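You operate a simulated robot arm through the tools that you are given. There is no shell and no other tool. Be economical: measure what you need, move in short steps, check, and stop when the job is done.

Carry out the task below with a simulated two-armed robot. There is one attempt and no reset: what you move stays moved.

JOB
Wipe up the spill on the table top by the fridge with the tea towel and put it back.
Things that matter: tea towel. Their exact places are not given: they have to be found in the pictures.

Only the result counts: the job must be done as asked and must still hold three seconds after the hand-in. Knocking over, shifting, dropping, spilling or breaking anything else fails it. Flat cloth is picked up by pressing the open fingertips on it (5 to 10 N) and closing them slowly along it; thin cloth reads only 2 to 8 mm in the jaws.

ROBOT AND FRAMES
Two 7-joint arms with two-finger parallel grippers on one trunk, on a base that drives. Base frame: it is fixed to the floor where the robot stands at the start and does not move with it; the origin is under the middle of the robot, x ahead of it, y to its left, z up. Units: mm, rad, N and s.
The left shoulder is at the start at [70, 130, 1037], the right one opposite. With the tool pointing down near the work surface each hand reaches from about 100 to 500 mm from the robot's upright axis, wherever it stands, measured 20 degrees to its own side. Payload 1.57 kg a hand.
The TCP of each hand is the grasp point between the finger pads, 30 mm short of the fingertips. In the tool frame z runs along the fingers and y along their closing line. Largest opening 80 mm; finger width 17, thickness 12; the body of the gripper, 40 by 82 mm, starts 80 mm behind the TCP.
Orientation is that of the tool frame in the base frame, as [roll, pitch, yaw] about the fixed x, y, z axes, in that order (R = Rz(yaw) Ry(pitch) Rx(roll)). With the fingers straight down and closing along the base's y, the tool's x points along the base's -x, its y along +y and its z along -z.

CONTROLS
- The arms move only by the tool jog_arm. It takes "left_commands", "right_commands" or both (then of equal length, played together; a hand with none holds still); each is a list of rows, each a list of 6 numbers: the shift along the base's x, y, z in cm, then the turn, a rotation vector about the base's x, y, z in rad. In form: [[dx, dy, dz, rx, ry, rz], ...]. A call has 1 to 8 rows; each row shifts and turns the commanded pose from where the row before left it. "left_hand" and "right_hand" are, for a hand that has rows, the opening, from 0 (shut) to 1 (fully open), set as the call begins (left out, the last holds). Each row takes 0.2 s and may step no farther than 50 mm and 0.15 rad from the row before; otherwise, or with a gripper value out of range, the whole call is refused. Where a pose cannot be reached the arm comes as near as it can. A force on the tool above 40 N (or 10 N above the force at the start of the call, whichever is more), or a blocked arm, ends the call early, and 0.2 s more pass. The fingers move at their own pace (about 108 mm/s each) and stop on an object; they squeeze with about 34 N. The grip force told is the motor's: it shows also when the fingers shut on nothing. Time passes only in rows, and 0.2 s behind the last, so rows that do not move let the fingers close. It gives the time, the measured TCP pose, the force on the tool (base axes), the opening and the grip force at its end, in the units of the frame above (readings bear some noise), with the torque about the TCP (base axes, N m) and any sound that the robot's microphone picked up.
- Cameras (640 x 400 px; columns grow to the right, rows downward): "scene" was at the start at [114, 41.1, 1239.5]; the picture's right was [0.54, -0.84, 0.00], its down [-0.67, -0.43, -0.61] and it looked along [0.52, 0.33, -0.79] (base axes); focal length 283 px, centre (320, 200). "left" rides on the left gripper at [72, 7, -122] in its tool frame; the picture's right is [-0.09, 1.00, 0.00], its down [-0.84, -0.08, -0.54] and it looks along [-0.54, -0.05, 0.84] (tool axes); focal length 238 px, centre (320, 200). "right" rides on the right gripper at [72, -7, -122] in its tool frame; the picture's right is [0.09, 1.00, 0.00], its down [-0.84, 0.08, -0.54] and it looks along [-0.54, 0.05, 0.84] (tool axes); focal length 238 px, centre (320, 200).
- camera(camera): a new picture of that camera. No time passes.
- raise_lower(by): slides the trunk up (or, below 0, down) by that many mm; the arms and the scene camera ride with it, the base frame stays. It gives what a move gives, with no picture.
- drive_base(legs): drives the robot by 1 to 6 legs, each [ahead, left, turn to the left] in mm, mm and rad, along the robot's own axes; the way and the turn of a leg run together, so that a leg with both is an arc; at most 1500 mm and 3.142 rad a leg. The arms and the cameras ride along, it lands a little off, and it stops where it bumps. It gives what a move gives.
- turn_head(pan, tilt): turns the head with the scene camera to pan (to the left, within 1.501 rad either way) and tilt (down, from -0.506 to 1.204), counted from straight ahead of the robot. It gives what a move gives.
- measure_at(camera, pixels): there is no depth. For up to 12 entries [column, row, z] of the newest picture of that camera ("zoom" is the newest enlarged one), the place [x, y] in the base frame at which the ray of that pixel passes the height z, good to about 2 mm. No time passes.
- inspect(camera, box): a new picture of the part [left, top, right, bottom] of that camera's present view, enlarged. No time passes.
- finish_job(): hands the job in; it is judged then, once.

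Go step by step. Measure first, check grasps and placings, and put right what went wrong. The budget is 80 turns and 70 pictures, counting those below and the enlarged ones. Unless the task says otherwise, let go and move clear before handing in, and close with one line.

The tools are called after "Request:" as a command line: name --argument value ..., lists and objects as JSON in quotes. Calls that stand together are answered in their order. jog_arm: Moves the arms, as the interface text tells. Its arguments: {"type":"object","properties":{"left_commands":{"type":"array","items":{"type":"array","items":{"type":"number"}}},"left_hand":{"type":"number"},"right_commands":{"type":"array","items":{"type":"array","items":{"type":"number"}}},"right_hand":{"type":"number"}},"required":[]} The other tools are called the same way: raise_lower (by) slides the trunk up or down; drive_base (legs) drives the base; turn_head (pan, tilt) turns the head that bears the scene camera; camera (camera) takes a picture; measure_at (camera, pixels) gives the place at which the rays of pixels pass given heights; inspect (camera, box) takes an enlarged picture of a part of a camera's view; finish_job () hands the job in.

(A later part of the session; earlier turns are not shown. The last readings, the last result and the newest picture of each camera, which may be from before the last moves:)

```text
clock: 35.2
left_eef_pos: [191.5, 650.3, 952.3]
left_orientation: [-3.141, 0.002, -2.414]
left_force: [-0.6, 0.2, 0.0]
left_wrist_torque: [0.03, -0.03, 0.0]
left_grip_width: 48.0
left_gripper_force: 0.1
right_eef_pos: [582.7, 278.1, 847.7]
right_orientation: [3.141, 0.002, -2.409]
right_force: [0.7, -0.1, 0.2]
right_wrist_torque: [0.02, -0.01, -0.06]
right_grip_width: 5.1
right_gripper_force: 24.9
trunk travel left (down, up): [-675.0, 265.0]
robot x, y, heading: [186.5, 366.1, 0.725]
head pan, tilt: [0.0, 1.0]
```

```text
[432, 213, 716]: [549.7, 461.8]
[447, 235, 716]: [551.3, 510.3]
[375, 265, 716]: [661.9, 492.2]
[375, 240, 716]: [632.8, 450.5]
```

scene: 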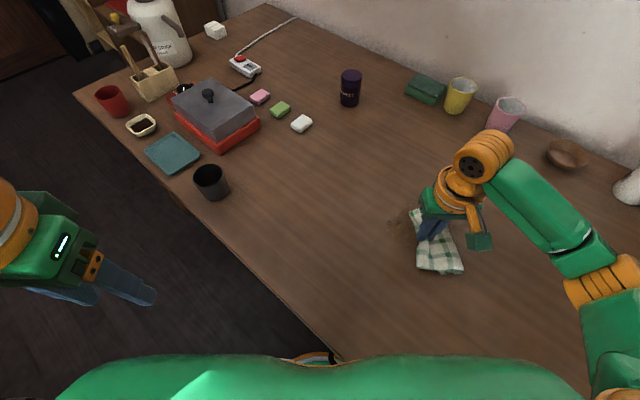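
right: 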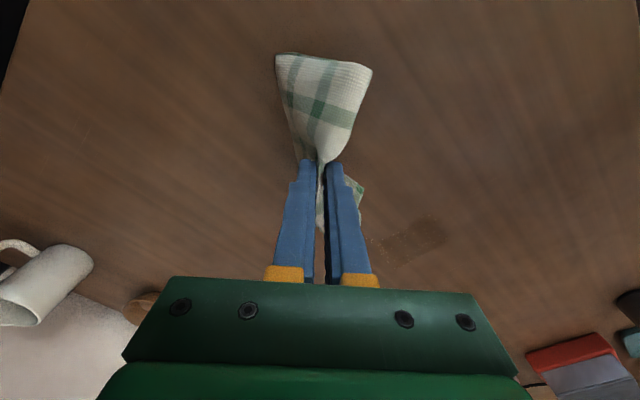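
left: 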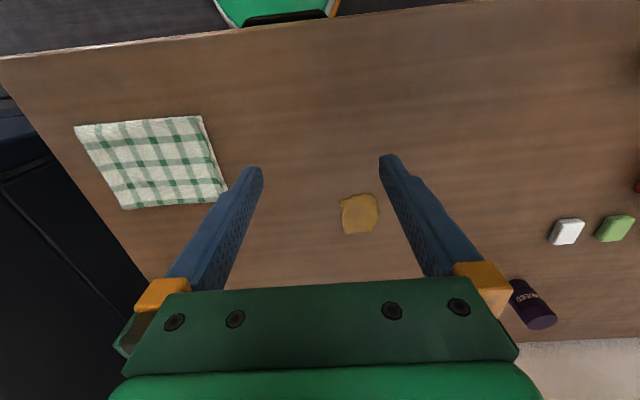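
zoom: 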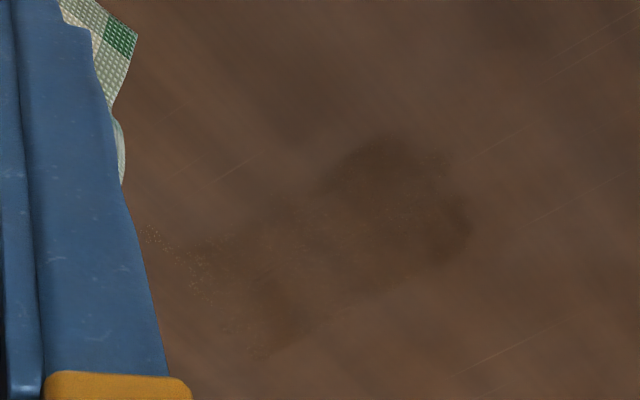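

A uniform faint film remains over x 550–640, y 450–525, with specks near (636,440). Doing a denser raster over it.

Request:
jog_arm --right_commands '[[-1, 4, -2, 0, 0, 0], [-1, 4, -2, 0, 0, 0], [-1, 4, -1.5, 0, 0, 0], [-0.8, 3.4, -0.5, 0, 0, 0], [0, 0, -3.0, 0, 0, 0], [0, 0, 0, 0, 0, 0]]'

Request:
jog_arm --right_commands '[[0, 4.9, 0, 0, 0, 0], [0, 4.9, 0, 0, 0, 0], [2, 0, 0, 0, 0, 0], [0, -4.9, 0, 0, 0, 0], [0, -4.9, 0, 0, 0, 0], [2, 0, 0, 0, 0, 0], [0, 4.9, 0, 0, 0, 0], [0, 4.9, 0, 0, 0, 0]]'

Request:
jog_arm --right_commands '[[2, 0, 0, 0, 0, 0], [0, -4.9, 0, 0, 0, 0], [0, -4.9, 0, 0, 0, 0], [2, 0, 0, 0, 0, 0], [0, 4.9, 0, 0, 0, 0], [0, 4.9, 0, 0, 0, 0], [2, 0, 0, 0, 0, 0], [0, -4.9, 0, 0, 0, 0]]'

Request:
jog_arm --right_commands '[[0, -4.9, 0, 0, 0, 0], [-4.5, 0, 0, 0, 0, 0], [-4.5, 0, 0, 0, 0, 0], [0, 2.5, 0, 0, 0, 0], [4.5, 0, 0, 0, 0, 0], [4.5, 0, 0, 0, 0, 0], [0, 2.5, 0, 0, 0, 0], [-4.5, 0, 0, 0, 0, 0]]'

Request:
jog_arm --right_commands '[[-4.5, 0, 0, 0, 0, 0], [0, 2.5, 0, 0, 0, 0], [4.5, 0, 0, 0, 0, 0], [4.5, 0, 0, 0, 0, 0], [0, -3, 3, 0, 0, 0], [-1, -4, 2, 0, 0, 0], [-1, -4, 2, 0, 0, 0], [-1, -4, 2, 0, 0, 0]]'

Request:
jog_arm --right_commands '[[-1, -4, 0, 0, 0, 0], [-1, -4, 0, 0, 0, 0]]'

Request:
inspect --camera "scene" --box '[320, 140, 500, 260]'

Request:
camera --camera "right"

```text
clock: 36.6
left_eef_pos: [190.5, 651.1, 952.6]
left_orientation: [-3.139, 0.0, -2.413]
left_force: [-0.2, -0.1, 0.6]
left_wrist_torque: [0.01, 0.02, -0.04]
left_grip_width: 48.2
left_gripper_force: 0.1
right_eef_pos: [543.0, 435.5, 754.7]
right_orientation: [-3.14, 0.005, -2.413]
right_force: [-0.5, -0.6, 15.2]
right_wrist_torque: [-0.07, -0.1, -0.04]
right_grip_width: 4.6
right_gripper_force: 25.0
trunk travel left (down, up): [-675.0, 265.0]
robot x, y, heading: [189.4, 362.3, 0.728]
head pan, tilt: [0.0, 1.0]
```

```text
clock: 38.4
left_eef_pos: [192.5, 652.8, 952.2]
left_orientation: [3.141, 0.001, -2.414]
left_force: [0.3, 0.3, 0.7]
left_wrist_torque: [0.01, -0.02, 0.01]
left_grip_width: 48.0
left_gripper_force: 0.0
right_eef_pos: [589.7, 488.9, 784.7]
right_orientation: [-3.138, -0.001, -2.413]
right_force: [0.9, -0.2, 0.3]
right_wrist_torque: [-0.06, -0.02, -0.03]
right_grip_width: 4.5
right_gripper_force: 25.3
right hand out of reach, approached as far as the arm can: row 1, 2
trunk travel left (down, up): [-675.0, 265.0]
robot x, y, heading: [187.6, 363.7, 0.731]
head pan, tilt: [0.0, 1.0]
```

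```text
clock: 40.2
left_eef_pos: [191.8, 649.7, 953.9]
left_orientation: [3.139, 0.001, -2.415]
left_force: [0.6, -1.1, 0.1]
left_wrist_torque: [0.03, 0.01, 0.02]
left_grip_width: 47.9
left_gripper_force: 0.1
right_eef_pos: [645.0, 426.6, 792.5]
right_orientation: [3.14, 0.004, -2.411]
right_force: [0.4, -0.8, -0.7]
right_wrist_torque: [0.01, -0.01, 0.0]
right_grip_width: 4.8
right_gripper_force: 25.2
right hand out of reach, approached as far as the arm can: row 6, 7
trunk travel left (down, up): [-675.0, 265.0]
robot x, y, heading: [188.5, 365.7, 0.726]
head pan, tilt: [0.0, 1.0]
```

```text
clock: 42.0
left_eef_pos: [192.3, 649.0, 953.3]
left_orientation: [-3.141, 0.002, -2.414]
left_force: [0.2, 0.3, -0.8]
left_wrist_torque: [0.02, -0.04, -0.03]
left_grip_width: 47.8
left_gripper_force: 0.0
right_eef_pos: [599.3, 429.8, 794.5]
right_orientation: [-3.14, 0.003, -2.412]
right_force: [0.1, -0.3, 0.1]
right_wrist_torque: [0.01, -0.04, 0.0]
right_grip_width: 4.6
right_gripper_force: 25.1
trunk travel left (down, up): [-675.0, 265.0]
robot x, y, heading: [187.5, 359.0, 0.728]
head pan, tilt: [0.0, 1.0]
```

```text
clock: 43.8
left_eef_pos: [191.7, 650.1, 953.3]
left_orientation: [3.14, 0.001, -2.415]
left_force: [0.8, -0.7, 0.2]
left_wrist_torque: [0.02, -0.01, 0.02]
left_grip_width: 47.9
left_gripper_force: 0.0
right_eef_pos: [617.3, 301.4, 881.6]
right_orientation: [-3.141, 0.002, -2.41]
right_force: [0.1, 0.1, 0.2]
right_wrist_torque: [0.02, -0.05, -0.01]
right_grip_width: 4.5
right_gripper_force: 25.3
trunk travel left (down, up): [-675.0, 265.0]
robot x, y, heading: [186.1, 365.3, 0.73]
head pan, tilt: [0.0, 1.0]
```

```text
clock: 44.4
left_eef_pos: [192.1, 650.3, 953.3]
left_orientation: [3.142, 0.001, -2.415]
left_force: [-0.5, -0.4, 0.6]
left_wrist_torque: [0.01, 0.01, -0.04]
left_grip_width: 47.9
left_gripper_force: 0.1
right_eef_pos: [594.4, 222.3, 882.0]
right_orientation: [3.14, 0.003, -2.412]
right_force: [0.3, -0.1, -1.1]
right_wrist_torque: [0.04, -0.01, 0.0]
right_grip_width: 4.7
right_gripper_force: 25.1
trunk travel left (down, up): [-675.0, 265.0]
robot x, y, heading: [189.4, 364.0, 0.724]
head pan, tilt: [0.0, 1.0]
```

```text
3.33 times, centred on (410, 200) of scene
```

zoom: 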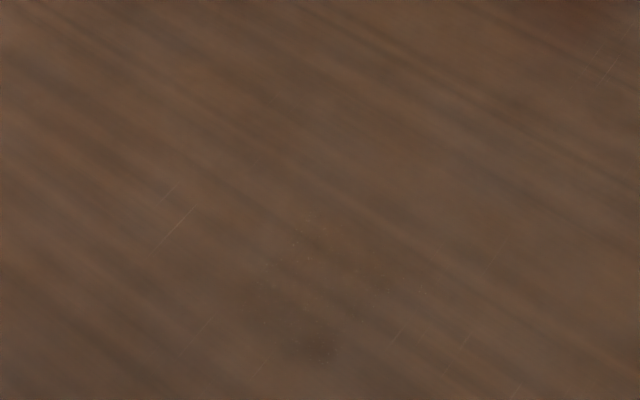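

```text
38 pictures are left
```

right: 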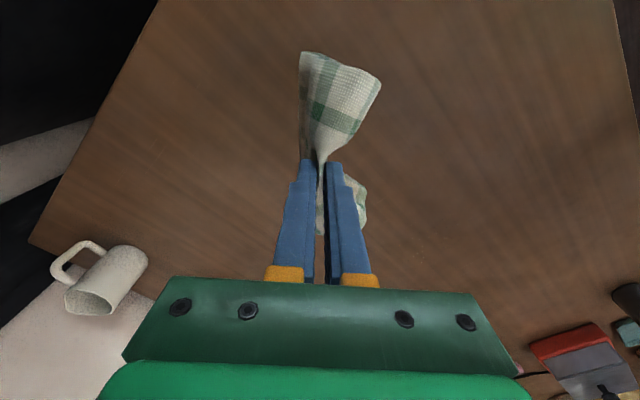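

Long strokes ran out of reach and lifted off, but the film is nearly gone. One more gentle pass with contact in short strokes, checking z.

Request:
jog_arm --right_commands '[[-0.4, 3.8, -1.5, 0, 0, 0], [-0.4, 3.8, -1.5, 0, 0, 0], [-0.4, 3.8, -1.5, 0, 0, 0], [-0.4, 3.8, -1.5, 0, 0, 0], [-0.4, 3.8, -1.5, 0, 0, 0], [-0.4, 3.8, -1.5, 0, 0, 0], [0, 0, -3, 0, 0, 0], [0, 0, -0.5, 0, 0, 0]]'

Request:
jog_arm --right_commands '[[0, 2, 0, 0, 0, 0], [0, 2, 0, 0, 0, 0], [0, 2, 0, 0, 0, 0], [1.5, 0, 0, 0, 0, 0], [0, -2, 0, 0, 0, 0], [0, -2, 0, 0, 0, 0], [0, -2, 0, 0, 0, 0], [1.5, 0, 0, 0, 0, 0]]'

```text
clock: 46.2
left_eef_pos: [190.6, 650.8, 952.6]
left_orientation: [3.141, 0.003, -2.414]
left_force: [0.2, -0.4, 0.5]
left_wrist_torque: [0.01, 0.03, 0.01]
left_grip_width: 47.9
left_gripper_force: 0.1
right_eef_pos: [570.4, 452.2, 759.3]
right_orientation: [3.141, 0.004, -2.413]
right_force: [-1.3, -0.6, 5.6]
right_wrist_torque: [-0.04, 0.0, -0.03]
right_grip_width: 4.4
right_gripper_force: 25.0
trunk travel left (down, up): [-675.0, 265.0]
robot x, y, heading: [191.3, 366.5, 0.728]
head pan, tilt: [0.0, 1.0]
```

```text
clock: 48.0
left_eef_pos: [192.1, 652.0, 951.9]
left_orientation: [3.141, 0.002, -2.415]
left_force: [0.5, 0.7, -1.6]
left_wrist_torque: [0.0, -0.04, -0.03]
left_grip_width: 48.1
left_gripper_force: 0.1
right_eef_pos: [600.2, 452.2, 758.0]
right_orientation: [-3.139, 0.003, -2.412]
right_force: [-1.5, -0.4, 1.9]
right_wrist_torque: [-0.02, 0.01, -0.03]
right_grip_width: 4.7
right_gripper_force: 25.2
trunk travel left (down, up): [-675.0, 265.0]
robot x, y, heading: [188.0, 365.4, 0.728]
head pan, tilt: [0.0, 1.0]
```

Contact is good but light (2–6 N). Adding 3 mm of pressure and finishing the raster.

Request:
jog_arm --right_commands '[[0, 2, -0.3, 0, 0, 0], [0, 2, 0, 0, 0, 0], [0, 2, 0, 0, 0, 0], [1.5, 0, 0, 0, 0, 0], [0, -2, 0, 0, 0, 0], [0, -2, 0, 0, 0, 0], [0, -2, 0, 0, 0, 0], [1.5, 0, 0, 0, 0, 0]]'

Request:
jog_arm --right_commands '[[0, 2, 0, 0, 0, 0], [0, 2, 0, 0, 0, 0], [-2, 0, 0, 0, 0, 0], [-2.5, 0, 0, 0, 0, 0], [-2.5, 0, 0, 0, 0, 0], [0, -2, 0, 0, 0, 0], [2, 0, 0, 0, 0, 0], [2, -1, 0, 0, 0, 0]]'

Request:
jog_arm --right_commands '[[0, -3, 3, 0, 0, 0], [-0.5, -4, 2, 0, 0, 0], [-0.5, -4, 2, 0, 0, 0], [-0.5, -4, 2, 0, 0, 0], [-0.5, -4, 1, 0, 0, 0]]'

Request:
inspect --camera "scene" --box '[320, 140, 500, 260]'

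Request:
camera --camera "right"

```text
clock: 49.8
left_eef_pos: [189.7, 650.2, 953.2]
left_orientation: [3.141, 0.002, -2.413]
left_force: [0.2, 0.6, -0.3]
left_wrist_torque: [-0.01, 0.0, -0.03]
left_grip_width: 47.9
left_gripper_force: 0.0
right_eef_pos: [630.9, 452.5, 757.0]
right_orientation: [-3.14, 0.001, -2.411]
right_force: [-3.3, 0.2, 8.8]
right_wrist_torque: [-0.01, -0.03, -0.04]
right_grip_width: 4.7
right_gripper_force: 25.6
trunk travel left (down, up): [-675.0, 265.0]
robot x, y, heading: [189.1, 364.2, 0.725]
head pan, tilt: [0.0, 1.0]
```

```text
clock: 51.6
left_eef_pos: [190.9, 651.4, 952.6]
left_orientation: [-3.14, 0.001, -2.413]
left_force: [0.7, -0.5, -0.5]
left_wrist_torque: [-0.05, 0.01, 0.01]
left_grip_width: 47.9
left_gripper_force: 0.1
right_eef_pos: [600.8, 463.7, 756.7]
right_orientation: [-3.139, 0.001, -2.414]
right_force: [-1.3, 1.3, 6.3]
right_wrist_torque: [0.03, 0.01, 0.01]
right_grip_width: 4.6
right_gripper_force: 25.1
trunk travel left (down, up): [-675.0, 265.0]
robot x, y, heading: [189.6, 363.9, 0.728]
head pan, tilt: [0.0, 1.0]
```

```text
clock: 52.8
left_eef_pos: [192.4, 650.0, 952.0]
left_orientation: [3.141, 0.0, -2.414]
left_force: [0.4, 0.1, 0.0]
left_wrist_torque: [0.0, -0.01, 0.0]
left_grip_width: 48.2
left_gripper_force: 0.0
right_eef_pos: [580.7, 268.4, 853.7]
right_orientation: [-3.141, -0.001, -2.409]
right_force: [0.3, -0.4, 0.3]
right_wrist_torque: [0.02, -0.05, -0.03]
right_grip_width: 4.8
right_gripper_force: 24.9
trunk travel left (down, up): [-675.0, 265.0]
robot x, y, heading: [187.8, 363.3, 0.728]
head pan, tilt: [0.0, 1.0]
```

```text
3.33 times, centred on (410, 200) of scene
```

zoom: 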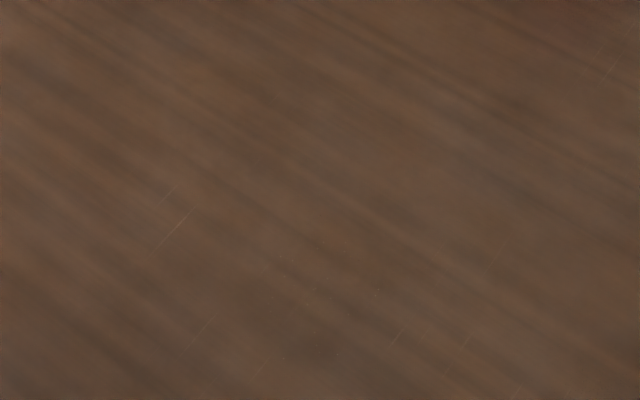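

```text
36 pictures are left
```

right: 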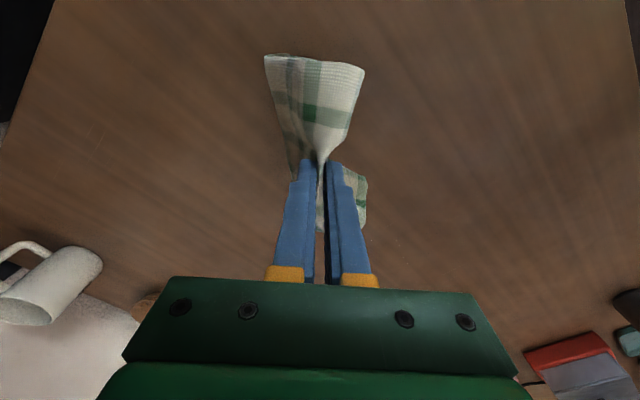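

The table is clean. Now returning: bring the hand back to its earlier spot relative to the robot (clear of the fridge), then back 50 mm and turn right 0.728.

Request:
jog_arm --right_commands '[[-1, 4.16, 0, 0, 0, 0], [-1, 4.16, 0, 0, 0, 0], [-1, 4.16, 0, 0, 0, 0], [-1, 4.16, 0, 0, 0, 0], [-1, 4.16, 0, 0, 0, 0]]'

Request:
drive_base --legs '[[-50, 0, 0], [0, 0, -0.728]]'

Request:
camera --camera "right"

Request:
camera --camera "scene"

```text
clock: 54.0
left_eef_pos: [192.1, 652.2, 952.3]
left_orientation: [-3.139, 0.0, -2.414]
left_force: [-0.6, -0.3, -0.5]
left_wrist_torque: [-0.01, -0.03, 0.0]
left_grip_width: 48.3
left_gripper_force: 0.1
right_eef_pos: [530.1, 483.8, 855.7]
right_orientation: [-3.141, 0.0, -2.411]
right_force: [0.4, 0.4, -0.7]
right_wrist_torque: [0.0, 0.0, -0.03]
right_grip_width: 4.9
right_gripper_force: 24.3
trunk travel left (down, up): [-675.0, 265.0]
robot x, y, heading: [187.8, 365.4, 0.73]
head pan, tilt: [0.0, 1.0]
```

```text
clock: 56.9
left_eef_pos: [346.7, 539.2, 952.7]
left_orientation: [-3.14, 0.001, 3.132]
left_force: [1.3, -0.6, -0.2]
left_wrist_torque: [0.0, 0.0, 0.01]
left_grip_width: 47.9
left_gripper_force: 0.2
right_eef_pos: [482.9, 184.5, 856.2]
right_orientation: [3.141, 0.002, 3.132]
right_force: [-1.0, 0.2, -0.3]
right_wrist_torque: [0.0, 0.01, 0.03]
right_grip_width: 4.6
right_gripper_force: 25.2
trunk travel left (down, up): [-675.0, 265.0]
robot x, y, heading: [149.7, 329.9, -0.011]
head pan, tilt: [0.0, 1.0]
```

```text
35 pictures are left
```

right: 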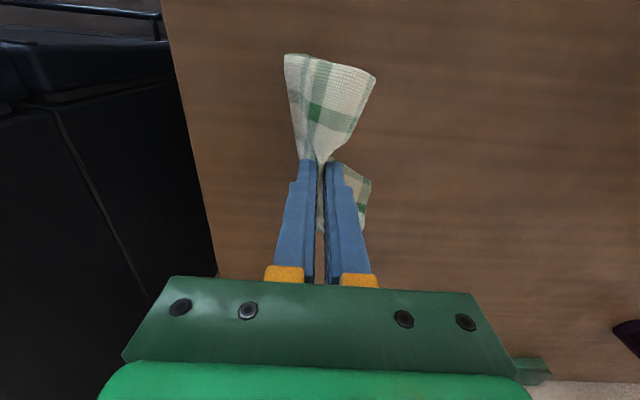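

```text
34 pictures are left
```

scene: 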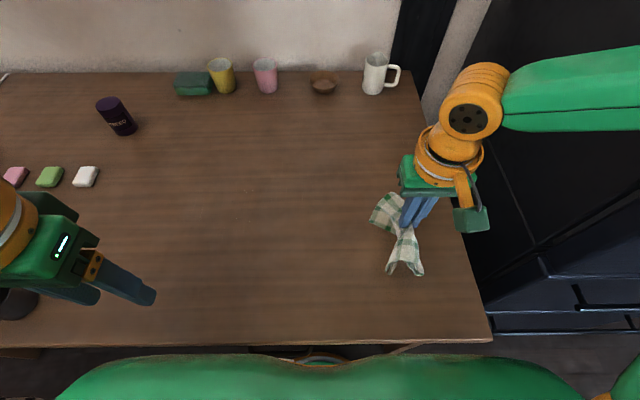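

Back over the original spot. Lowering to the table at (480,189).

Request:
jog_arm --right_commands '[[-0.3, 0.4, -3, 0, 0, 0], [0, 0, -3, 0, 0, 0], [0, 0, -2, 0, 0, 0], [0, 0, -1.2, 0, 0, 0], [0, 0, -0.6, 0, 0, 0]]'

Request:
camera --camera "right"

```text
clock: 58.1
left_eef_pos: [345.9, 539.9, 953.3]
left_orientation: [3.141, -0.001, 3.13]
left_force: [0.7, 0.4, 0.1]
left_wrist_torque: [0.02, -0.02, -0.03]
left_grip_width: 47.9
left_gripper_force: 0.0
right_eef_pos: [474.8, 180.7, 766.0]
right_orientation: [-3.141, 0.001, 3.133]
right_force: [0.2, 0.7, 1.6]
right_wrist_torque: [0.05, -0.05, 0.07]
right_grip_width: 4.9
right_gripper_force: 25.4
right hand out of reach, approached as far as the arm can: row 4, 5
trunk travel left (down, up): [-675.0, 265.0]
robot x, y, heading: [149.7, 331.2, -0.009]
head pan, tilt: [0.0, 1.0]
```

```text
33 pictures are left
```

right: 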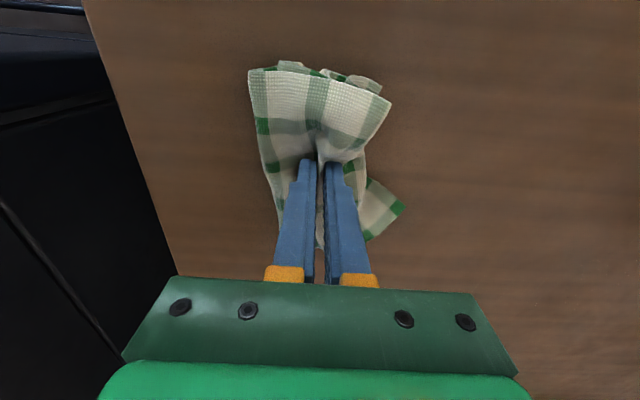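

The towel is on the table but bunched. I'll release slowly and lift away to see how it lies.

Request:
jog_arm --right_commands '[[0, 0.3, 0, 0, 0, 0], [0, 0.3, 0, 0, 0, 0]]' --right_hand 0.3

Request:
jog_arm --right_commands '[[0, 0, 0, 0, 0, 0], [0, 0, 2, 0, 0, 0], [0, 0, 3, 0, 0, 0], [0, 0, 3, 0, 0, 0], [0, 0, 3, 0, 0, 0]]' --right_hand 0.6

Request:
camera --camera "right"

Request:
inspect --camera "scene" --box '[300, 170, 500, 320]'

```text
clock: 58.7
left_eef_pos: [346.1, 539.2, 952.7]
left_orientation: [-3.14, -0.001, 3.133]
left_force: [0.8, 0.6, 0.9]
left_wrist_torque: [-0.03, -0.02, -0.02]
left_grip_width: 48.0
left_gripper_force: 0.2
right_eef_pos: [472.5, 183.2, 767.1]
right_orientation: [3.142, 0.001, 3.134]
right_force: [0.7, -0.6, -0.1]
right_wrist_torque: [0.0, 0.0, -0.01]
right_grip_width: 24.0
right_gripper_force: 0.1
right hand out of reach, approached as far as the arm can: row 2
trunk travel left (down, up): [-675.0, 265.0]
robot x, y, heading: [146.8, 325.7, -0.008]
head pan, tilt: [0.0, 1.0]
```

```text
clock: 59.9
left_eef_pos: [345.6, 539.3, 953.2]
left_orientation: [-3.14, 0.001, 3.131]
left_force: [0.6, -1.0, 0.2]
left_wrist_torque: [0.0, -0.02, 0.0]
left_grip_width: 48.0
left_gripper_force: 0.1
right_eef_pos: [471.8, 183.9, 880.4]
right_orientation: [-3.141, 0.002, 3.133]
right_force: [-0.1, -0.4, 0.0]
right_wrist_torque: [0.01, -0.02, 0.01]
right_grip_width: 48.1
right_gripper_force: 0.1
trunk travel left (down, up): [-675.0, 265.0]
robot x, y, heading: [148.4, 330.1, -0.011]
head pan, tilt: [0.0, 1.0]
```

```text
32 pictures are left
```

right: 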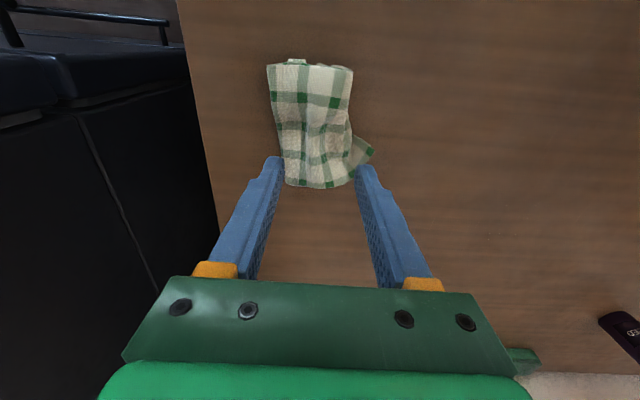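

```text
2.67 times, centred on (400, 245) of scene
```

zoom: 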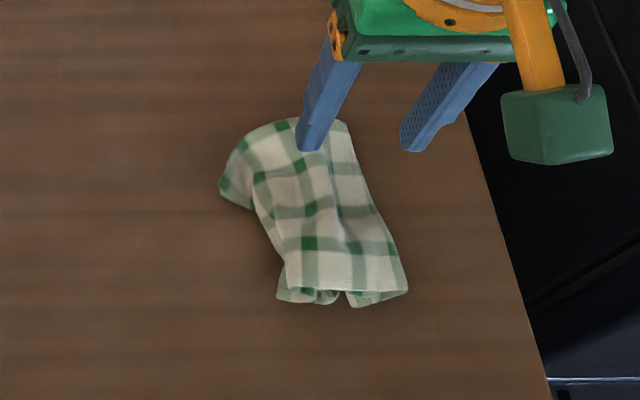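

The towel is back in its area but its side edges are tucked under. Measuring its outline before smoothing it.

Request:
measure_at --camera "zoom" --pixels '[[220, 185, 725], [250, 212, 725], [250, 138, 725], [345, 122, 725], [365, 190, 725], [408, 288, 725], [277, 300, 720], [282, 262, 725], [305, 215, 735]]'

Request:
jog_arm --right_commands '[[-3, -2, 2, 0, 0, 0], [-4, -2, 2, 0, 0, 0], [-4, -2, 1, 0, 0, 0], [-4, -2, 0, 0, 0, 0]]'

Request:
inspect --camera "scene" --box '[310, 180, 490, 310]'

Request:
inspect --camera "right" --box '[220, 0, 480, 200]'

```text
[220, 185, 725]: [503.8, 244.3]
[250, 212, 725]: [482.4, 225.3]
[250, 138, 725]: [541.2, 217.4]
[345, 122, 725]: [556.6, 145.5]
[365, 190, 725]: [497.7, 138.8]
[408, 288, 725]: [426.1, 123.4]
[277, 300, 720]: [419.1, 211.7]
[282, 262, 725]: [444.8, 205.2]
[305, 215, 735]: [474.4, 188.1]
```

```text
clock: 60.9
left_eef_pos: [346.8, 538.2, 953.8]
left_orientation: [3.14, 0.002, 3.132]
left_force: [-0.1, 0.1, 0.1]
left_wrist_torque: [0.03, 0.0, 0.01]
left_grip_width: 48.0
left_gripper_force: 0.1
right_eef_pos: [348.2, 101.0, 936.2]
right_orientation: [3.128, 0.016, 3.11]
right_force: [11.9, 0.1, 4.6]
right_wrist_torque: [-0.03, 2.1, -0.12]
right_grip_width: 47.8
right_gripper_force: 0.0
right hand out of reach, approached as far as the arm can: row 4
trunk travel left (down, up): [-675.0, 265.0]
robot x, y, heading: [150.8, 326.1, -0.01]
head pan, tilt: [0.0, 1.0]
stopped in row 4 (right hand): the force on the tool passed its limit at 129 N (the readings are from after the stop); the commanded pose is now the measured one
```

```text
3.08 times, centred on (400, 245) of scene
```

zoom: 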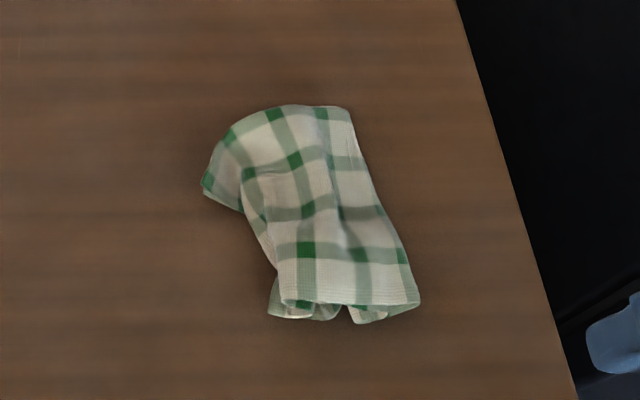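

```text
2.00 times, centred on (350, 100) of right
```

zoom: 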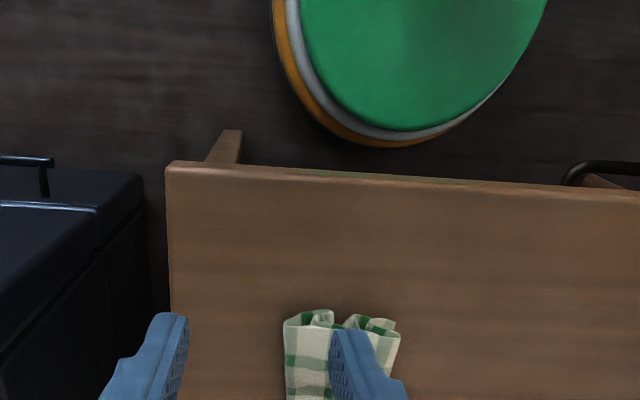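

A hard contact stopped the hand at (348,101). I'll look to see what the right arm touches.

Request:
turn_head --pan -0.9 --tilt 0.7

Request:
camera --camera "scene"

Request:
camera --camera "right"

```text
clock: 62.1
left_eef_pos: [346.2, 539.1, 953.0]
left_orientation: [3.141, 0.0, 3.13]
left_force: [0.5, -0.1, 0.7]
left_wrist_torque: [-0.01, -0.01, 0.0]
left_grip_width: 48.0
left_gripper_force: 0.1
right_eef_pos: [348.4, 102.7, 936.5]
right_orientation: [3.13, 0.014, 3.112]
right_force: [17.2, 1.7, 8.8]
right_wrist_torque: [-0.22, 3.31, -0.25]
right_grip_width: 47.7
right_gripper_force: 0.1
trunk travel left (down, up): [-675.0, 265.0]
robot x, y, heading: [151.0, 332.4, -0.012]
head pan, tilt: [-0.901, 0.7]
```

```text
28 pictures are left
```

scene: 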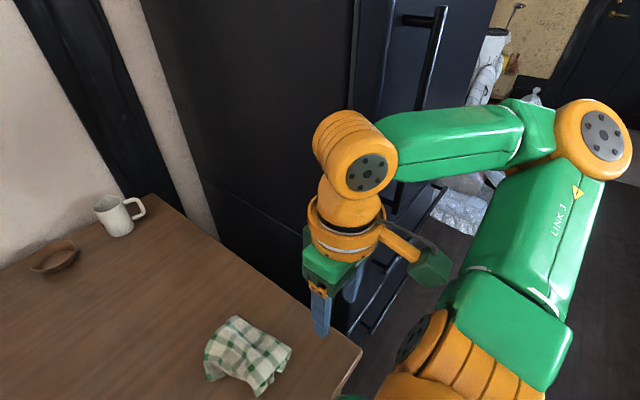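

```text
27 pictures are left
```

right: 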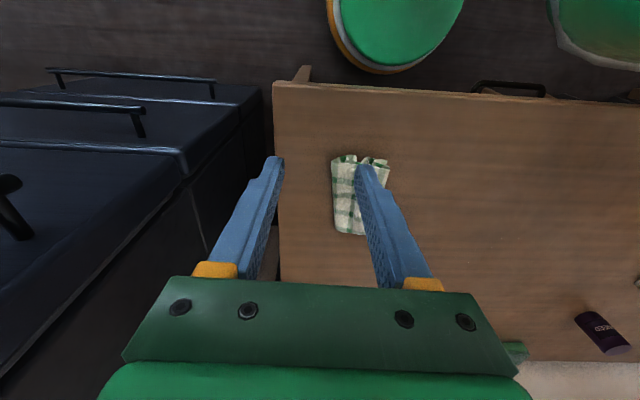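

The wrist camera box is merely pressing on the robot's own arm, nothing else was touched. I'll move the hand forward off it, set it above the towel's protruding left corner (504,244), and try to pull the tucked edge out.

Request:
jog_arm --right_commands '[[3, 1.5, 0, 0, 0, 0], [3, 2, 0, 0, 0, 0], [3, 2.5, 0, 0, 0, 0], [3, 2.5, -2, 0, 0, 0], [2.4, 2.5, -3, 0, 0, 0], [2, 2, -4, 0, 0, 0], [0, 0, -4, 0, 0, 0]]' --right_hand 0.4

Request:
turn_head --pan -0.1 --tilt 1.0

Request:
inspect --camera "scene" --box '[260, 150, 480, 320]'

Request:
camera --camera "right"

```text
clock: 63.7
left_eef_pos: [346.9, 539.6, 953.7]
left_orientation: [3.141, 0.0, 3.132]
left_force: [0.7, -0.8, 0.6]
left_wrist_torque: [0.0, -0.03, 0.0]
left_grip_width: 47.9
left_gripper_force: 0.1
right_eef_pos: [497.2, 204.9, 817.1]
right_orientation: [3.129, 0.012, 3.111]
right_force: [0.4, 0.0, 0.3]
right_wrist_torque: [-0.01, -0.01, 0.0]
right_grip_width: 31.8
right_gripper_force: 0.0
right hand out of reach, approached as far as the arm can: row 6, 7
trunk travel left (down, up): [-675.0, 265.0]
robot x, y, heading: [149.9, 329.3, -0.015]
head pan, tilt: [-0.901, 0.7]
```

```text
clock: 64.8
left_eef_pos: [346.5, 538.8, 953.3]
left_orientation: [3.141, -0.001, 3.131]
left_force: [0.3, -0.2, -0.6]
left_wrist_torque: [0.03, 0.01, 0.0]
left_grip_width: 48.1
left_gripper_force: 0.1
right_eef_pos: [497.2, 207.2, 817.8]
right_orientation: [3.129, 0.011, 3.112]
right_force: [0.6, -0.5, 0.6]
right_wrist_torque: [-0.03, 0.01, -0.03]
right_grip_width: 31.9
right_gripper_force: 0.1
trunk travel left (down, up): [-675.0, 265.0]
robot x, y, heading: [149.7, 330.6, -0.01]
head pan, tilt: [-0.099, 1.0]
```

```text
2.35 times, centred on (370, 235) of scene
```

zoom: 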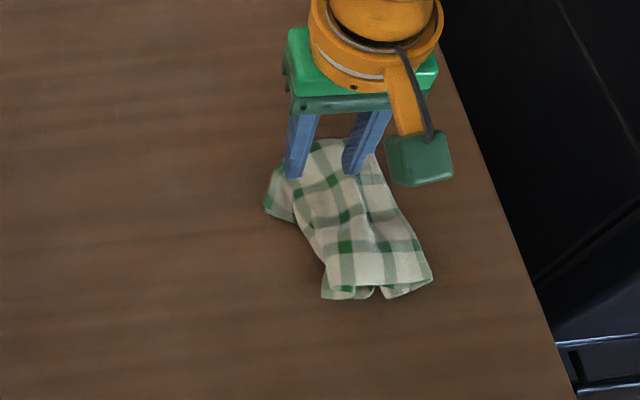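

```text
25 pictures are left
```

right: 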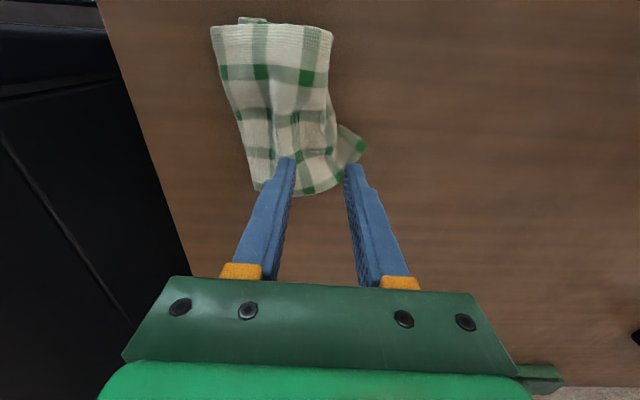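

The arm is at its limit leftward in this posture, so I'll shift the base 80 mm left for more freedom, then approach the flap.

Request:
drive_base --legs '[[0, 80, 0]]'

Request:
jog_arm --right_commands '[[1.0, -2.5, -0.5, 0, 0, 0], [0, -2.3, -1.5, 0, 0, 0.03], [0, 0, -2, 0, 0, 0]]'

Request:
camera --camera "right"

```text
clock: 65.9
left_eef_pos: [347.6, 618.6, 952.4]
left_orientation: [-3.141, 0.001, 3.133]
left_force: [0.4, -0.9, 0.0]
left_wrist_torque: [0.01, -0.02, -0.02]
left_grip_width: 48.1
left_gripper_force: 0.0
right_eef_pos: [497.8, 284.0, 818.1]
right_orientation: [3.13, 0.011, 3.109]
right_force: [-0.6, -0.3, -0.1]
right_wrist_torque: [-0.02, 0.0, -0.02]
right_grip_width: 32.1
right_gripper_force: 0.1
trunk travel left (down, up): [-675.0, 265.0]
robot x, y, heading: [150.2, 410.1, -0.01]
head pan, tilt: [-0.099, 1.0]
```

```text
clock: 66.7
left_eef_pos: [346.6, 620.3, 951.5]
left_orientation: [-3.14, 0.0, 3.13]
left_force: [-0.4, 0.5, 0.7]
left_wrist_torque: [-0.04, 0.03, -0.02]
left_grip_width: 48.0
left_gripper_force: 0.1
right_eef_pos: [509.5, 238.5, 777.6]
right_orientation: [3.127, 0.011, 3.141]
right_force: [0.7, 0.0, 0.1]
right_wrist_torque: [-0.04, -0.01, 0.01]
right_grip_width: 32.0
right_gripper_force: 0.0
trunk travel left (down, up): [-675.0, 265.0]
robot x, y, heading: [150.8, 410.4, -0.008]
head pan, tilt: [-0.099, 1.0]
```

```text
24 pictures are left
```

right: 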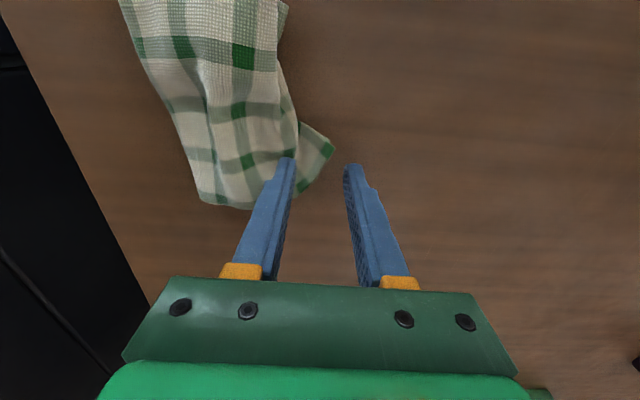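

The flap lies between the fingers. Shifting slightly (-x, -y) and lowering to press.

Request:
jog_arm --right_commands '[[-0.6, -0.6, -1, 0, 0, 0], [0, 0, -0.9, 0, 0, 0], [0, 0, -0.5, 0, 0, 0], [0, 0, -0.3, 0, 0, 0]]'

Request:
camera --camera "right"

```text
clock: 67.7
left_eef_pos: [344.3, 622.0, 953.0]
left_orientation: [-3.14, 0.003, 3.131]
left_force: [-0.2, 0.6, 0.5]
left_wrist_torque: [-0.01, 0.02, 0.0]
left_grip_width: 47.8
left_gripper_force: 0.1
right_eef_pos: [501.1, 233.2, 754.4]
right_orientation: [3.13, 0.02, -3.141]
right_force: [6.8, -2.1, 33.1]
right_wrist_torque: [-0.86, 0.03, 0.14]
right_grip_width: 33.6
right_gripper_force: 0.5
trunk travel left (down, up): [-675.0, 265.0]
robot x, y, heading: [150.6, 408.5, -0.011]
head pan, tilt: [-0.099, 1.0]
```

```text
23 pictures are left
```

right: 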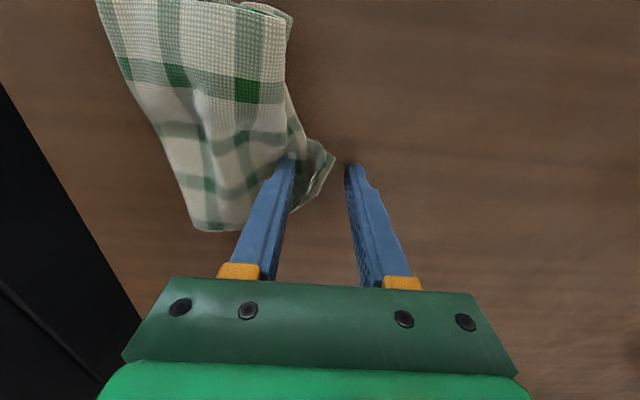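

33 N is a bit hard; easing up 3 mm and closing in stages on the flap.

Request:
jog_arm --right_commands '[[0, 0, 0.3, 0, 0, 0], [0, 0, 0, 0, 0, 0]]' --right_hand 0.25

Request:
jog_arm --right_commands '[[0, 0, 0, 0, 0, 0]]' --right_hand 0.1

Request:
jog_arm --right_commands '[[0, 0, 0, 0, 0, 0], [0, 0, 0, 0, 0, 0]]' --right_hand 0

Request:
camera --camera "right"

```text
clock: 68.3
left_eef_pos: [344.2, 620.0, 952.2]
left_orientation: [3.14, 0.002, 3.13]
left_force: [0.8, -0.1, 0.3]
left_wrist_torque: [-0.01, 0.0, 0.01]
left_grip_width: 47.9
left_gripper_force: 0.0
right_eef_pos: [500.7, 232.5, 753.5]
right_orientation: [3.13, 0.013, 3.14]
right_force: [-1.8, 0.7, 10.1]
right_wrist_torque: [-0.18, 0.1, -0.06]
right_grip_width: 19.2
right_gripper_force: 0.1
trunk travel left (down, up): [-675.0, 265.0]
robot x, y, heading: [147.6, 409.8, -0.01]
head pan, tilt: [-0.099, 1.0]
```

```text
clock: 68.7
left_eef_pos: [346.2, 621.1, 952.2]
left_orientation: [3.141, 0.002, 3.131]
left_force: [0.8, 0.5, -0.6]
left_wrist_torque: [-0.05, -0.01, 0.03]
left_grip_width: 48.0
left_gripper_force: 0.0
right_eef_pos: [500.9, 231.5, 753.5]
right_orientation: [3.13, 0.014, 3.142]
right_force: [-0.9, 1.4, 6.0]
right_wrist_torque: [-0.07, 0.03, -0.01]
right_grip_width: 7.6
right_gripper_force: 0.1
trunk travel left (down, up): [-675.0, 265.0]
robot x, y, heading: [147.3, 407.6, -0.011]
head pan, tilt: [-0.099, 1.0]
```

```text
clock: 69.3
left_eef_pos: [346.3, 620.1, 954.1]
left_orientation: [3.141, 0.003, 3.131]
left_force: [-0.7, 0.3, 0.6]
left_wrist_torque: [-0.02, 0.01, -0.02]
left_grip_width: 47.9
left_gripper_force: 0.0
right_eef_pos: [499.8, 231.9, 754.9]
right_orientation: [3.13, 0.014, 3.141]
right_force: [-0.2, 0.0, 5.9]
right_wrist_torque: [-0.03, 0.07, -0.03]
right_grip_width: 2.7
right_gripper_force: 24.0
trunk travel left (down, up): [-675.0, 265.0]
robot x, y, heading: [147.8, 412.9, -0.011]
head pan, tilt: [-0.099, 1.0]
```

```text
22 pictures are left
```

right: 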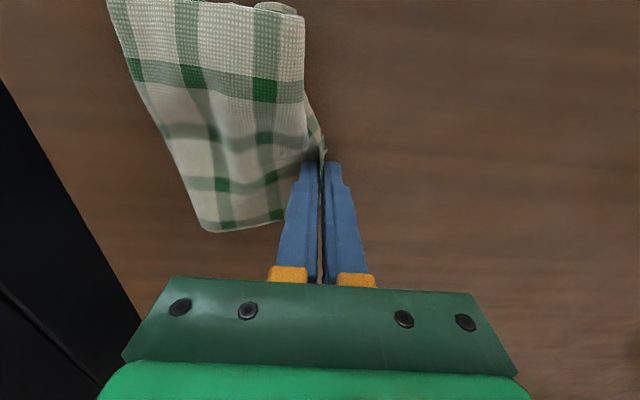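

The flap is gripped (2.7 mm). Lifting 15 mm and pulling it outward to the left.

Request:
jog_arm --right_commands '[[0, 0.5, 1.2, 0, 0, 0], [0.5, 1, 0.5, 0, 0, 0], [0.5, 1, 0, 0, 0, 0], [0.5, 1, 0, 0, 0, 0], [0.5, 1, 0, 0, 0, 0]]'

Request:
camera --camera "right"

Request:
inspect --camera "scene" --box '[260, 150, 540, 340]'

```text
clock: 70.5
left_eef_pos: [347.0, 619.5, 953.2]
left_orientation: [3.141, 0.001, 3.131]
left_force: [-0.3, 0.0, -0.4]
left_wrist_torque: [0.06, -0.01, 0.0]
left_grip_width: 48.2
left_gripper_force: 0.1
right_eef_pos: [509.3, 260.0, 786.3]
right_orientation: [3.127, 0.013, 3.14]
right_force: [0.3, -0.3, -0.5]
right_wrist_torque: [0.0, 0.0, 0.04]
right_grip_width: 2.4
right_gripper_force: 23.8
right hand out of reach, approached as far as the arm can: row 3, 4, 5
trunk travel left (down, up): [-675.0, 265.0]
robot x, y, heading: [153.5, 410.9, -0.01]
head pan, tilt: [-0.099, 1.0]
```

```text
21 pictures are left
```

right: 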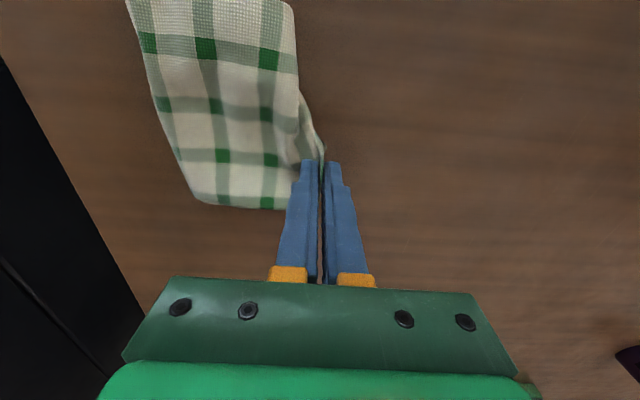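

```text
2.11 times, centred on (400, 245) of scene
```

zoom: 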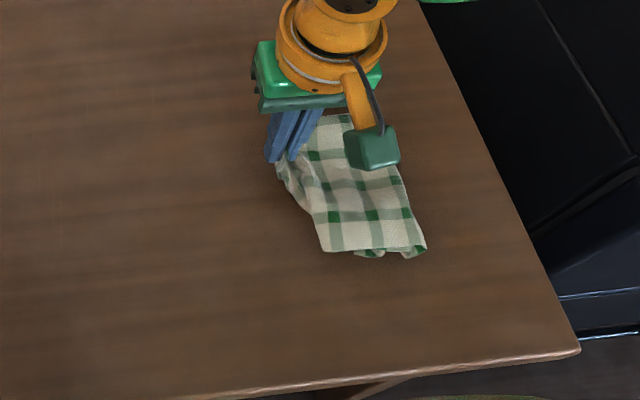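

The arm hits its limit to the left again, so I'll use the base to pull: 40 mm left.

Request:
drive_base --legs '[[0, 40, 0]]'

Request:
camera --camera "right"

Request:
inspect --camera "scene" --box '[260, 150, 540, 340]'

```text
clock: 71.4
left_eef_pos: [347.5, 656.4, 952.1]
left_orientation: [3.136, 0.0, 3.131]
left_force: [0.2, 0.1, 0.2]
left_wrist_torque: [0.07, 0.0, -0.02]
left_grip_width: 47.9
left_gripper_force: 0.0
right_eef_pos: [509.1, 297.8, 784.2]
right_orientation: [3.126, 0.014, 3.141]
right_force: [0.0, -0.4, 0.0]
right_wrist_torque: [0.01, -0.01, -0.05]
right_grip_width: 2.7
right_gripper_force: 23.6
trunk travel left (down, up): [-675.0, 265.0]
robot x, y, heading: [150.7, 449.9, -0.008]
head pan, tilt: [-0.099, 1.0]
```

```text
19 pictures are left
```

right: 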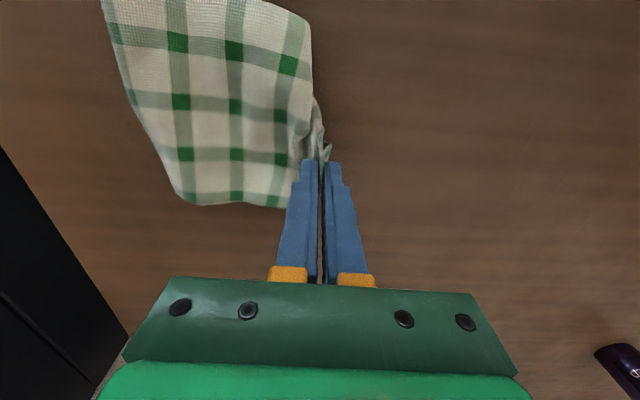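

```text
2.11 times, centred on (400, 245) of scene
```

zoom: 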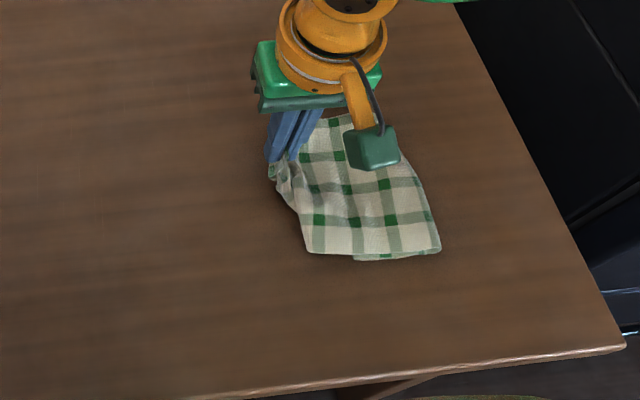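

That opened the towel nicely. Lowering the corner and releasing it.

Request:
jog_arm --right_commands '[[0, 0, -1.5, 0, 0, 0], [0, 0, -1.2, 0, 0, 0]]'

Request:
jog_arm --right_commands '[[0, 0, 0, 0, 0, 0], [0, 0, 0, 0, 0, 0]]' --right_hand 0.25

Request:
jog_arm --right_commands '[[0, 0, 3, 0, 0, 0], [0, 0, 4, 0, 0, 0], [0, 0, 4, 0, 0, 0], [0, 0, 4, 0, 0, 0]]'

Request:
camera --camera "right"

Request:
inspect --camera "scene" --box '[260, 150, 540, 340]'

```text
clock: 72.0
left_eef_pos: [348.0, 657.6, 953.9]
left_orientation: [3.141, 0.0, 3.13]
left_force: [-0.9, -0.7, -0.2]
left_wrist_torque: [-0.01, 0.01, 0.02]
left_grip_width: 48.3
left_gripper_force: 0.1
right_eef_pos: [501.3, 288.8, 766.1]
right_orientation: [3.125, 0.016, -3.141]
right_force: [0.0, 0.0, -0.2]
right_wrist_torque: [0.01, 0.03, 0.01]
right_grip_width: 2.5
right_gripper_force: 23.7
right hand out of reach, approached as far as the arm can: row 1, 2
trunk travel left (down, up): [-675.0, 265.0]
robot x, y, heading: [148.2, 448.4, -0.011]
head pan, tilt: [-0.099, 1.0]
```

```text
clock: 72.6
left_eef_pos: [347.7, 660.5, 951.8]
left_orientation: [-3.141, -0.001, 3.131]
left_force: [0.4, 0.7, 1.2]
left_wrist_torque: [0.01, 0.0, 0.03]
left_grip_width: 47.9
left_gripper_force: 0.1
right_eef_pos: [502.8, 289.4, 766.7]
right_orientation: [3.125, 0.014, -3.141]
right_force: [0.0, 0.7, 0.6]
right_wrist_torque: [0.0, -0.02, -0.02]
right_grip_width: 19.8
right_gripper_force: 0.0
trunk travel left (down, up): [-675.0, 265.0]
robot x, y, heading: [151.0, 453.0, -0.011]
head pan, tilt: [-0.099, 1.0]
```

```text
clock: 73.6
left_eef_pos: [346.5, 660.6, 953.6]
left_orientation: [-3.141, 0.002, 3.129]
left_force: [-0.9, -0.3, 0.2]
left_wrist_torque: [-0.02, -0.03, -0.02]
left_grip_width: 47.9
left_gripper_force: 0.0
right_eef_pos: [500.6, 289.9, 917.8]
right_orientation: [3.129, 0.015, -3.14]
right_force: [0.1, 0.8, 0.9]
right_wrist_torque: [-0.01, 0.0, 0.01]
right_grip_width: 19.8
right_gripper_force: 0.1
trunk travel left (down, up): [-675.0, 265.0]
robot x, y, heading: [149.7, 446.3, -0.011]
head pan, tilt: [-0.099, 1.0]
```

```text
17 pictures are left
```

right: 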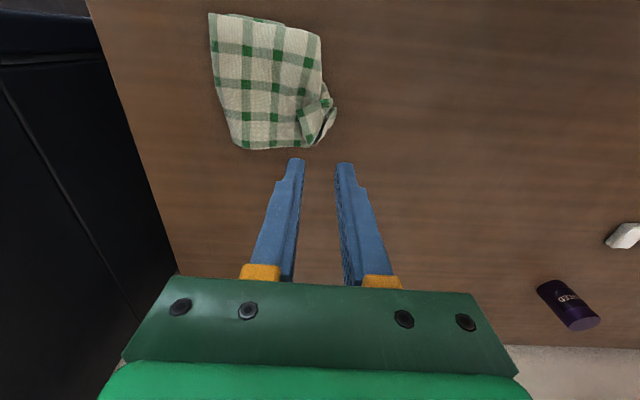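

```text
2.11 times, centred on (400, 245) of scene
```

zoom: 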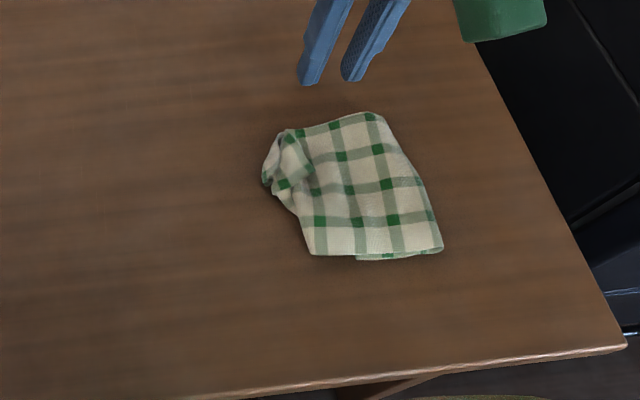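

Much flatter now. Measuring its outline against the original one (x 410–550, y 103–281).

Request:
measure_at --camera "zoom" --pixels '[[262, 180, 722], [375, 113, 720], [442, 252, 720], [308, 250, 720], [345, 190, 722], [292, 130, 724], [415, 170, 720]]'

```text
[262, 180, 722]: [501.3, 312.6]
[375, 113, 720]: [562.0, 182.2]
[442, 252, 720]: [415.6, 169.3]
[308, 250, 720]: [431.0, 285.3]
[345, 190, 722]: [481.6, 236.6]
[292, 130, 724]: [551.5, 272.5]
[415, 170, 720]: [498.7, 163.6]
```

The towel's centre is now about (487,232), roughly 40 mm too far left. I'll drive right 90 mm, pinch the towel near its right side, and draw it about 40 mm back.

Request:
drive_base --legs '[[0, -90, 0]]'

Request:
jog_arm --right_commands '[[-0.8, -0.8, -4, 0, 0, 0], [0, -0.5, -4, 0, 0, 0], [0, 0, -4, 0, 0, 0], [0, 0, -2.5, 0, 0, 0]]' --right_hand 0.5

Request:
camera --camera "right"

```text
clock: 74.7
left_eef_pos: [346.3, 572.3, 952.8]
left_orientation: [-3.14, 0.001, 3.133]
left_force: [-0.2, 0.0, 0.1]
left_wrist_torque: [-0.04, -0.02, -0.02]
left_grip_width: 48.2
left_gripper_force: 0.0
right_eef_pos: [502.4, 203.0, 917.3]
right_orientation: [3.131, 0.013, 3.141]
right_force: [0.2, 0.3, -0.9]
right_wrist_torque: [0.0, -0.02, -0.02]
right_grip_width: 20.1
right_gripper_force: 0.2
trunk travel left (down, up): [-675.0, 265.0]
robot x, y, heading: [153.0, 363.7, -0.006]
head pan, tilt: [-0.099, 1.0]
```

```text
clock: 75.7
left_eef_pos: [347.8, 570.8, 952.7]
left_orientation: [-3.141, 0.0, 3.135]
left_force: [-0.3, 0.4, 0.4]
left_wrist_torque: [-0.01, -0.02, -0.02]
left_grip_width: 48.1
left_gripper_force: 0.1
right_eef_pos: [493.4, 190.0, 772.4]
right_orientation: [3.128, 0.014, -3.141]
right_force: [0.1, 0.1, 0.0]
right_wrist_torque: [0.01, 0.02, 0.02]
right_grip_width: 40.0
right_gripper_force: 0.0
trunk travel left (down, up): [-675.0, 265.0]
robot x, y, heading: [152.3, 357.4, -0.011]
head pan, tilt: [-0.099, 1.0]
```

```text
15 pictures are left
```

right: 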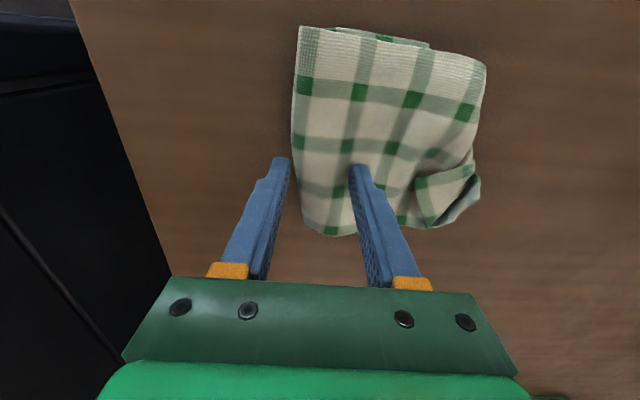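

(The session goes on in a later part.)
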